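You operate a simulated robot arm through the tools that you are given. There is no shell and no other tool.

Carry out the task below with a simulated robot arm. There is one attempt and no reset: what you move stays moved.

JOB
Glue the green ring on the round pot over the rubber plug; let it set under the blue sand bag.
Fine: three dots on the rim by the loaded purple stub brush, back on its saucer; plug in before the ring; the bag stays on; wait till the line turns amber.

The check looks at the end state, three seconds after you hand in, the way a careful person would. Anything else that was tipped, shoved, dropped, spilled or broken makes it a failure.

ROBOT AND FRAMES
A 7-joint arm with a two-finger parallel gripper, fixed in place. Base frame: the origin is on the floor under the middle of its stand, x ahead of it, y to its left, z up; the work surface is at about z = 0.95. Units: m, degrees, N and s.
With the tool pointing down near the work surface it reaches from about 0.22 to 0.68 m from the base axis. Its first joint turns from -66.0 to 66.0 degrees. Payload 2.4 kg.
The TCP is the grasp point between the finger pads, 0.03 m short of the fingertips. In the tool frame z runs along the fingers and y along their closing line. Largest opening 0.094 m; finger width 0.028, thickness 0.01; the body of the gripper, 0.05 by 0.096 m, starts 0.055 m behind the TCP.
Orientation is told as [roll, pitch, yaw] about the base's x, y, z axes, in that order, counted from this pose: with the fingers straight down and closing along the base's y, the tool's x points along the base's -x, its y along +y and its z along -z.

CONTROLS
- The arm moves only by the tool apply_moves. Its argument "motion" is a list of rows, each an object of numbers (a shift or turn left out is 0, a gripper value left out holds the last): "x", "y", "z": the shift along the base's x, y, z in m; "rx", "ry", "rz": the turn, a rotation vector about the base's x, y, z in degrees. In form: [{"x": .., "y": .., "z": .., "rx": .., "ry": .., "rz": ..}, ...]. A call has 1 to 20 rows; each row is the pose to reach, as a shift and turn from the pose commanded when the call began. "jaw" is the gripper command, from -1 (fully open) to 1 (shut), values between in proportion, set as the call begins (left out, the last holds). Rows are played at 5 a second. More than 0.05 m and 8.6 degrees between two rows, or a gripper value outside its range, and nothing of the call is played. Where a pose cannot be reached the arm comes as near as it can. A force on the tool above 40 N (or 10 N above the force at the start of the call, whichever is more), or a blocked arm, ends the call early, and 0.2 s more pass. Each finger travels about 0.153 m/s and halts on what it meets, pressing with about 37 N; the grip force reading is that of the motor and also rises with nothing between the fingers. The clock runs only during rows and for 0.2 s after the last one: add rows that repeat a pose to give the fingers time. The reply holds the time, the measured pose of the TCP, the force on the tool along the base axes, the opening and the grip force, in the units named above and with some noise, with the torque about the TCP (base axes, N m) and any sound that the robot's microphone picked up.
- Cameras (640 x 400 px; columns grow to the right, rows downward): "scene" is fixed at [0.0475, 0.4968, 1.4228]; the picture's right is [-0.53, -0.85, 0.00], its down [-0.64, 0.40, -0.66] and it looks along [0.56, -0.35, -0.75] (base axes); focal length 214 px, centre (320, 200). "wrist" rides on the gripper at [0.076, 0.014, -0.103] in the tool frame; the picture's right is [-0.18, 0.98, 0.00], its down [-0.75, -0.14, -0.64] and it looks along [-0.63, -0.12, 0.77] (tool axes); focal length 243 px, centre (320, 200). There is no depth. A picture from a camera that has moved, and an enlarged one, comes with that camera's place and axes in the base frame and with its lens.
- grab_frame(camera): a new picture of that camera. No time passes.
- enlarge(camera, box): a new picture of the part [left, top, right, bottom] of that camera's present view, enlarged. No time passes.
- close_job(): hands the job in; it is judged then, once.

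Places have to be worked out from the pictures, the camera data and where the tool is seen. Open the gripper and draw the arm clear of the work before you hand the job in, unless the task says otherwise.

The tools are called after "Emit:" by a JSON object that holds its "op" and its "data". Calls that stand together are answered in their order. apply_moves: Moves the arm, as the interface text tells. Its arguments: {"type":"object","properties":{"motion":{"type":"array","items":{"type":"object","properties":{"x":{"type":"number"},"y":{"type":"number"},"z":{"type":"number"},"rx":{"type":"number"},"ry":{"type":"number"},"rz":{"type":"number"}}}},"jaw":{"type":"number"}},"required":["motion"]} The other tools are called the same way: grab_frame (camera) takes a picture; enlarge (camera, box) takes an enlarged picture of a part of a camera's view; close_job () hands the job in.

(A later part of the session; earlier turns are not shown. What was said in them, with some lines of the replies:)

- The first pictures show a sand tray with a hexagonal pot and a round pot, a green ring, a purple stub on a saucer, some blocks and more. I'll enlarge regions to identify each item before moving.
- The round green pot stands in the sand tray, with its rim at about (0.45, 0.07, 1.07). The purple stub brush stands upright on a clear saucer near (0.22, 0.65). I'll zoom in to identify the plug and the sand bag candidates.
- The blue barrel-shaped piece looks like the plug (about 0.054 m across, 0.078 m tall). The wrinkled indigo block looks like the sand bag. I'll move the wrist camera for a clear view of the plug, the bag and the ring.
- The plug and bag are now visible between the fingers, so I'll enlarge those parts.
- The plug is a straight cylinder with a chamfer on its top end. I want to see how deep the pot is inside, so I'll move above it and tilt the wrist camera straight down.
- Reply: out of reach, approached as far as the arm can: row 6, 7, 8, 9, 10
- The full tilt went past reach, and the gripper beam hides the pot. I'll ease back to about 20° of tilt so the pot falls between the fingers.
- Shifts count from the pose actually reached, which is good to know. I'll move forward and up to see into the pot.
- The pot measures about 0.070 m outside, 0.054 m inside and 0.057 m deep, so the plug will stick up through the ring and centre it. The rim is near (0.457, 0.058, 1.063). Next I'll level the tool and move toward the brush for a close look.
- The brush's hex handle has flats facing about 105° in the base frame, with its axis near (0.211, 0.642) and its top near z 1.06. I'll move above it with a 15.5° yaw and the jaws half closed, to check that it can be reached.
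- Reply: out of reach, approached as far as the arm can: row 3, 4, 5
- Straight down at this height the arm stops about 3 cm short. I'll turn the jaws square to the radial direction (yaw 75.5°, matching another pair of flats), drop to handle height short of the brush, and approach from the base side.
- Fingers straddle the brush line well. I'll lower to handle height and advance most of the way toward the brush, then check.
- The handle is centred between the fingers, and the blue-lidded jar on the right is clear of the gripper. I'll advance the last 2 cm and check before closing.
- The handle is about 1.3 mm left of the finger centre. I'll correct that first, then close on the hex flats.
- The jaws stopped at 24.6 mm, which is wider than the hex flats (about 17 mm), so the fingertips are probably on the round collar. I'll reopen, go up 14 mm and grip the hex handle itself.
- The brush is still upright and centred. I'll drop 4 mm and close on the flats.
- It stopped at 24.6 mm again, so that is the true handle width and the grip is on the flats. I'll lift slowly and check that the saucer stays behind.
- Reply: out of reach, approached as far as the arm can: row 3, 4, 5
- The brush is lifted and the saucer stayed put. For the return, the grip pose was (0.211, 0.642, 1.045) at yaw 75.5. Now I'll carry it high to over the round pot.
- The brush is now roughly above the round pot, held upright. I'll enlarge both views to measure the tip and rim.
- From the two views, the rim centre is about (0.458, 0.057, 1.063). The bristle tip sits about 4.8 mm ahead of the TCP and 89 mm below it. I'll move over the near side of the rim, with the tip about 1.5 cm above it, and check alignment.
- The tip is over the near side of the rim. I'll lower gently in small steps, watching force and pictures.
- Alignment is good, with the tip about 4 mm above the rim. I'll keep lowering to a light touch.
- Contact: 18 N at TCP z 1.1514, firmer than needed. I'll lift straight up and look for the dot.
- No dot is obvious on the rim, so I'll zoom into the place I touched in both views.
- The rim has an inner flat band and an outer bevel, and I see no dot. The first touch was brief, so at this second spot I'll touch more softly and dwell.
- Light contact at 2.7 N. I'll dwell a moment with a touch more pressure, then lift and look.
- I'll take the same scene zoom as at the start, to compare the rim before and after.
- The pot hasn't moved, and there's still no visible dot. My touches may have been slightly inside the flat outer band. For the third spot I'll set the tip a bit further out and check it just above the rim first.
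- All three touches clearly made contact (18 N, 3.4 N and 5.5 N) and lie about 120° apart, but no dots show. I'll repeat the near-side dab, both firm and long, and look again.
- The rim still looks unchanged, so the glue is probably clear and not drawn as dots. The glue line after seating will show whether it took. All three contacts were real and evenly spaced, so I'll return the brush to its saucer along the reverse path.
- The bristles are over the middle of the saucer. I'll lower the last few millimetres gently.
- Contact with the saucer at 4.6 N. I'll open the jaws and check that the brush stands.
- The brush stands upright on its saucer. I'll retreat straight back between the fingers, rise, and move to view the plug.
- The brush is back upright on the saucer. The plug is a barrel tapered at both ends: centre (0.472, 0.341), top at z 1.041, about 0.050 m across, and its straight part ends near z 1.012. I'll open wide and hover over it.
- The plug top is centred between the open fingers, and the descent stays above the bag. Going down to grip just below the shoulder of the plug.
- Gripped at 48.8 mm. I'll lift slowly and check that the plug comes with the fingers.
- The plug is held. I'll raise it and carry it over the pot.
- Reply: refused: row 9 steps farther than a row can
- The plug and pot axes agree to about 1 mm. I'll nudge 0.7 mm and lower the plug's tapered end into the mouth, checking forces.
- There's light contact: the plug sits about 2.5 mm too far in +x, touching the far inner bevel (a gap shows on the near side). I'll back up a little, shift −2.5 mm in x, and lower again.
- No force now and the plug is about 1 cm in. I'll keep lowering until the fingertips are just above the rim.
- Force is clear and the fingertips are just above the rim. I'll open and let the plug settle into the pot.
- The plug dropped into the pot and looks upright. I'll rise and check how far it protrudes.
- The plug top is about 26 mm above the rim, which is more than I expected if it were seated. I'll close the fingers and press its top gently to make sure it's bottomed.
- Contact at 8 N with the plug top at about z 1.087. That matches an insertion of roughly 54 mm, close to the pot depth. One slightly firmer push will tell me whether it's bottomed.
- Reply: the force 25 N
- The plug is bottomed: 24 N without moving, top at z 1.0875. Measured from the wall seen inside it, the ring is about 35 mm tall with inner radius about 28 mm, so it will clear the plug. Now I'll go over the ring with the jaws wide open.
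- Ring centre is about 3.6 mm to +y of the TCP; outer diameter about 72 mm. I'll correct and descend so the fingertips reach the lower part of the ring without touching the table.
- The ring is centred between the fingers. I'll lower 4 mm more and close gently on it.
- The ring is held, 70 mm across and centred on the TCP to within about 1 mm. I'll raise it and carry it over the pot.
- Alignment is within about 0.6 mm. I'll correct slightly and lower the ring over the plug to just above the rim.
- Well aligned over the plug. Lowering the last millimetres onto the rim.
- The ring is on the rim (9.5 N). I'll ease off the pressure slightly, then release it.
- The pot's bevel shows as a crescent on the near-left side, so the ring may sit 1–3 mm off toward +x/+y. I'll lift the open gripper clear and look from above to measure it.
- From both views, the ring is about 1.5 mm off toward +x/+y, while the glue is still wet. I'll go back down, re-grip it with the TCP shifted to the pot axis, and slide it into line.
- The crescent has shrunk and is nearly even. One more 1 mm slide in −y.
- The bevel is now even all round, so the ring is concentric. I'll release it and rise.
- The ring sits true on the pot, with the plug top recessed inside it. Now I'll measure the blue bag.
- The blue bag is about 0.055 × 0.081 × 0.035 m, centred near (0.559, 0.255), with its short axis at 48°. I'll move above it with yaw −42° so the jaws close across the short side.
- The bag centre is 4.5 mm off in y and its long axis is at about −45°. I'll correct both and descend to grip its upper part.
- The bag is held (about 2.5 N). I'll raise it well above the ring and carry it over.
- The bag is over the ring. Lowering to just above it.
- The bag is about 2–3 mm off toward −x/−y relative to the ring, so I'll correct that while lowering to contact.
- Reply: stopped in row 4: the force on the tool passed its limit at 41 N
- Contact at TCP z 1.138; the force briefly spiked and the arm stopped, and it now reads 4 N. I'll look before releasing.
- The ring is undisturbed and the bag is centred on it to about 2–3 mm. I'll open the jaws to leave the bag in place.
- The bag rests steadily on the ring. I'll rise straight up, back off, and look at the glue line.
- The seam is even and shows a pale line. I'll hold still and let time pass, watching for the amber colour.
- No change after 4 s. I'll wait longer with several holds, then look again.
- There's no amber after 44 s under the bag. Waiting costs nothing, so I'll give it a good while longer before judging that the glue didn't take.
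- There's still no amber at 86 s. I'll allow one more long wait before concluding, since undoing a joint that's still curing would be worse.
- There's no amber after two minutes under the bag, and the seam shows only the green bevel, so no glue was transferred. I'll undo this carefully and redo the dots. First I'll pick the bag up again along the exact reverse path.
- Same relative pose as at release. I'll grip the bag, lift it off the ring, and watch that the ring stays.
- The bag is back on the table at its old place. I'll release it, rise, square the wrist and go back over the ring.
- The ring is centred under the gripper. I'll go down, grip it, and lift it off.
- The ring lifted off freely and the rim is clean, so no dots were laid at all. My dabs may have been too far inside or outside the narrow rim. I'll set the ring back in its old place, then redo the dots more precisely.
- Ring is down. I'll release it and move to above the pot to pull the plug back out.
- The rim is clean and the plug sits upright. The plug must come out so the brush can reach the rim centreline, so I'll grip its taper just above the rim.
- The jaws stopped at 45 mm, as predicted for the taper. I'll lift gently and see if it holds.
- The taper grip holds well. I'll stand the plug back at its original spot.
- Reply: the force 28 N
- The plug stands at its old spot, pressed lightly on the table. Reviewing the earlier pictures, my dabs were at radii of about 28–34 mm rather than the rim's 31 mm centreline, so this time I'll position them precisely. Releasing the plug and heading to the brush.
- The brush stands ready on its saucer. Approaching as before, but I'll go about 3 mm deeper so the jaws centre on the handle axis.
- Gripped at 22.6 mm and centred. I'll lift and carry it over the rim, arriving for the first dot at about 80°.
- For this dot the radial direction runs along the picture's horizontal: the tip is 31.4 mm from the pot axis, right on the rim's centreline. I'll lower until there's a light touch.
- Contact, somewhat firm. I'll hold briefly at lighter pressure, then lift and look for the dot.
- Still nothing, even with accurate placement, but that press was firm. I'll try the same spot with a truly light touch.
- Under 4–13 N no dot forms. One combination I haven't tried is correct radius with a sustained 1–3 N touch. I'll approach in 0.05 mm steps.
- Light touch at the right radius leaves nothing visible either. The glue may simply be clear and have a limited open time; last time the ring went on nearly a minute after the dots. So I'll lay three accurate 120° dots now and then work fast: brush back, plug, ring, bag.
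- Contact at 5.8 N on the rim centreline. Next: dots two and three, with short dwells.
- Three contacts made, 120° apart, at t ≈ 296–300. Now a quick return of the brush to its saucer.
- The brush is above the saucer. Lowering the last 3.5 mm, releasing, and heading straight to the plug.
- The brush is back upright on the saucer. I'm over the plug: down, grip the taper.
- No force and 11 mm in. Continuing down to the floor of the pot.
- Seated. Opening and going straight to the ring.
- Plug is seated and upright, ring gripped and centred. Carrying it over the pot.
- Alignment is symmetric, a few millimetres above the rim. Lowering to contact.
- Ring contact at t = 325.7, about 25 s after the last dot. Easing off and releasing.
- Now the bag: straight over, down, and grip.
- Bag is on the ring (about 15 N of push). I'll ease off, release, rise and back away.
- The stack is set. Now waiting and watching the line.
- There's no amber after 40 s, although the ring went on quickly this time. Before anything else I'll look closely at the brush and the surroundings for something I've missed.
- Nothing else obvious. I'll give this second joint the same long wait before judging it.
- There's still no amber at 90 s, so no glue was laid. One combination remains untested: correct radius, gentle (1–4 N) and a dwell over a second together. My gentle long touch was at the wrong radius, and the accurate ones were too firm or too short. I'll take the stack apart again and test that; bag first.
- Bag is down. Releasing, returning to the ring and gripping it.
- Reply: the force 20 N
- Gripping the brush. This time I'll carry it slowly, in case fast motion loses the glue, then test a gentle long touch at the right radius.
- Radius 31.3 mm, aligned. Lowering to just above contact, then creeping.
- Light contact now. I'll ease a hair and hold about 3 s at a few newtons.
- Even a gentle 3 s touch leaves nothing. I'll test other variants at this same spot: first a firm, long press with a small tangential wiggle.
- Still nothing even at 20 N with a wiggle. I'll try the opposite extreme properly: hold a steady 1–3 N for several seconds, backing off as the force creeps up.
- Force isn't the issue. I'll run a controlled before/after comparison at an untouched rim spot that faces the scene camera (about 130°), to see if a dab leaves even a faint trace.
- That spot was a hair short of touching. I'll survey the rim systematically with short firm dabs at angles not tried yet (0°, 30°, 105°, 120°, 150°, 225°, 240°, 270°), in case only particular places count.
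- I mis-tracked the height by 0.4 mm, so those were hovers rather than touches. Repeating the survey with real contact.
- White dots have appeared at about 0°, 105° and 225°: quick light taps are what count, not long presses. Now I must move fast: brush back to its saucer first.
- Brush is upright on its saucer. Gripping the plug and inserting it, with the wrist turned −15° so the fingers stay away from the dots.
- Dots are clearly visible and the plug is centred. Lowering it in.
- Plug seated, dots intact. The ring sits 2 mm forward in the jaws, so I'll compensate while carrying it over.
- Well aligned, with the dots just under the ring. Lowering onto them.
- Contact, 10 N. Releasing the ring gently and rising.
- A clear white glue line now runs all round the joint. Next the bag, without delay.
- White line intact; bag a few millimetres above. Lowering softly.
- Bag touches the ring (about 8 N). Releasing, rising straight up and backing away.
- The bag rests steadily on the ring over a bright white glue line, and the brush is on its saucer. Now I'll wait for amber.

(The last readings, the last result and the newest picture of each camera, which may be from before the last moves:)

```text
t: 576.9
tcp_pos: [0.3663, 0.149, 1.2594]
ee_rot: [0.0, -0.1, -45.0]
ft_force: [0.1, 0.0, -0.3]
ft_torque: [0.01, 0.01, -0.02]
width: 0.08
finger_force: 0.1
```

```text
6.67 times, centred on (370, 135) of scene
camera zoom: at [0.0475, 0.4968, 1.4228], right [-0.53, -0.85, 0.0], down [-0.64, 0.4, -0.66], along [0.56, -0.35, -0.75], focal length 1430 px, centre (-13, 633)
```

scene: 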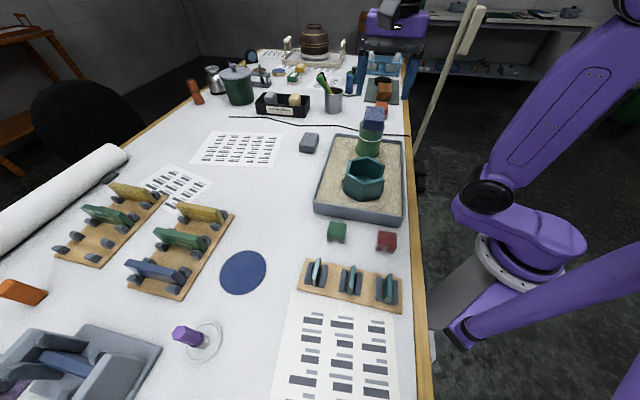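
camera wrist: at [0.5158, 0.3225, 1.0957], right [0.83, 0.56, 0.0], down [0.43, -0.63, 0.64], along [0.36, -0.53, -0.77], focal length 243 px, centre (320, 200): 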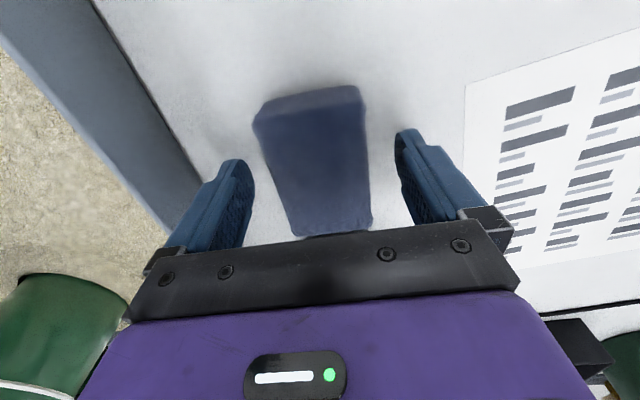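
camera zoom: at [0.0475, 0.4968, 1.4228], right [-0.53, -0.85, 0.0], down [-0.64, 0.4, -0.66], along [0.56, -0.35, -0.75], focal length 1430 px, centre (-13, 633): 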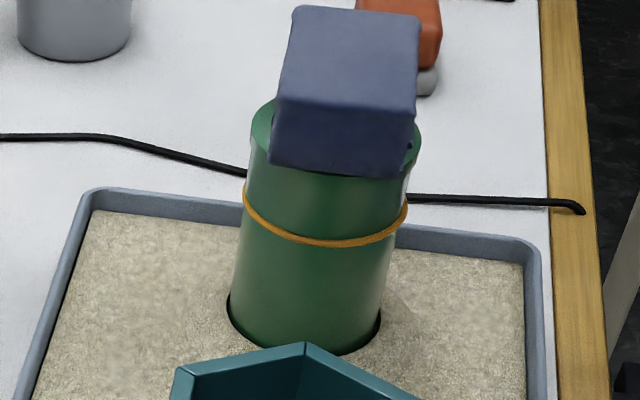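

The glue line is amber. The gripper is open; I'll draw the arm back to near its start pose, clear of the work, and do a last check.

Emit:
{"op": "apply_moves", "data": {"motion": [{"x": -0.012, "y": 0.01, "z": 0.012, "rz": 6}, {"x": -0.025, "y": 0.02, "z": 0.025, "rz": 12}, {"x": -0.038, "y": 0.03, "z": 0.037, "rz": 18}, {"x": -0.05, "y": 0.038, "z": 0.05, "rz": 24}, {"x": -0.062, "y": 0.046, "z": 0.06, "rz": 30}, {"x": -0.075, "y": 0.053, "z": 0.07, "rz": 36}, {"x": -0.088, "y": 0.06, "z": 0.08, "rz": 42}, {"x": -0.088, "y": 0.06, "z": 0.08, "rz": 45}, {"x": -0.088, "y": 0.06, "z": 0.08, "rz": 45}], "jaw": -1}}

Emit:
{"op": "grab_frame", "data": {"camera": "scene"}}

Emit:
{"op": "enlarge", "data": {"camera": "scene", "box": [160, 300, 240, 370]}}

Emit:
{"op": "enlarge", "data": {"camera": "scene", "box": [345, 105, 395, 165]}}

Emit:
{"op": "grab_frame", "data": {"camera": "wrist"}}

```text
t: 578.9
tcp_pos: [0.2783, 0.2105, 1.3408]
ee_rot: [0.1, -0.1, 0.1]
ft_force: [-0.1, -0.2, 0.1]
ft_torque: [0.0, -0.01, 0.05]
width: 0.0941
finger_force: 0.1
```

```text
taken
```

scene: 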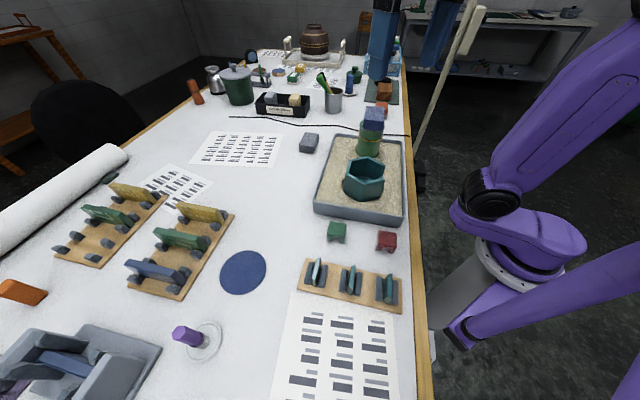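

```text
5.71 times, centred on (200, 335) of scene
camera zoom: at [0.0475, 0.4968, 1.4228], right [-0.53, -0.85, 0.0], down [-0.64, 0.4, -0.66], along [0.56, -0.35, -0.75], focal length 1226 px, centre (1006, -571)
```

zoom: 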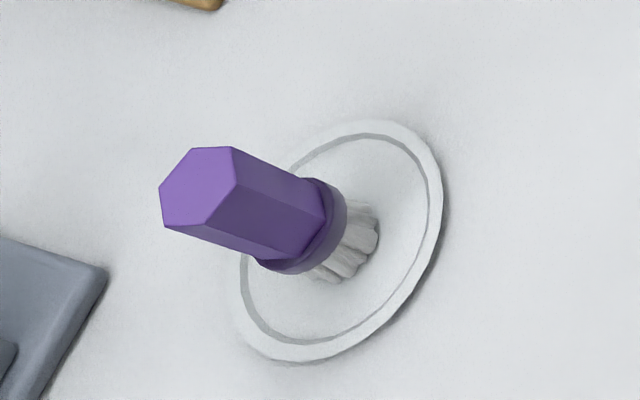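

```text
6.67 times, centred on (370, 135) of scene
camera zoom: at [0.0475, 0.4968, 1.4228], right [-0.53, -0.85, 0.0], down [-0.64, 0.4, -0.66], along [0.56, -0.35, -0.75], focal length 1430 px, centre (-13, 633)
```

zoom: 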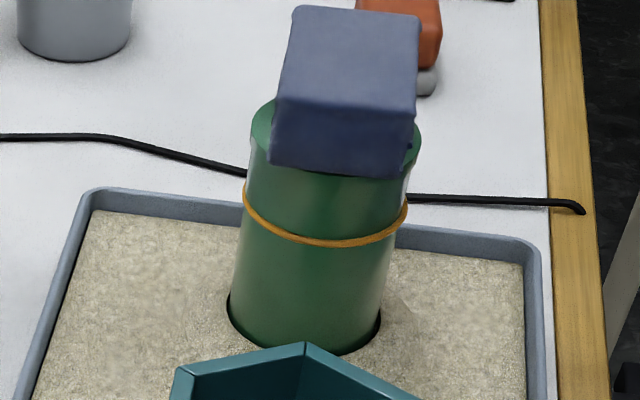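

```text
taken
camera wrist: at [0.2025, 0.2234, 1.4404], right [0.18, 0.98, 0.0], down [0.75, -0.14, 0.64], along [0.63, -0.12, -0.77], focal length 243 px, centre (320, 200)
```

wrist: 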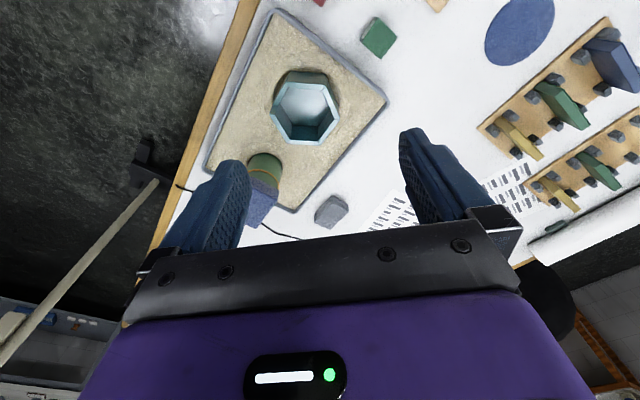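

The final pictures show what the job asked for:
- The ring is glued on the round pot over the plug, with an amber line.
- The blue bag is still on top.
- The purple brush is upright on its saucer.
- Everything else is where it started.
- The gripper is open and clear of the work.

Handing in.

Emit:
{"op": "close_job", "data": {}}

```text
The job is handed in.
```

The green ring is glued onto the round pot over the rubber plug, and the glue line has turned amber. I've handed the job in; I don't have the judge's result.

- **Dots:** three white dots sit on the rim at about 0°, 105° and 225°. They only appeared with short, light taps.
- **Earlier tries:** on my first two tries the brush left no glue. Each time I took the bag, ring and plug back off before starting over. The ring came off freely and left the rim clean.
- **Order:** the dots went on first. Then the brush went back upright on its saucer, followed by the plug, the ring and the bag.
- **Setting:** the line showed white once the ring was on, and it was amber within about 10 seconds of the bag going on. The blue bag is still on top.
- **Force:** in the first try, setting the bag down briefly spiked to 41 N and stopped the arm. The ring and pot did not visibly move.
- **Surroundings:** in the last pictures everything else looks where it started. The gripper is open and the arm is back near its start pose.
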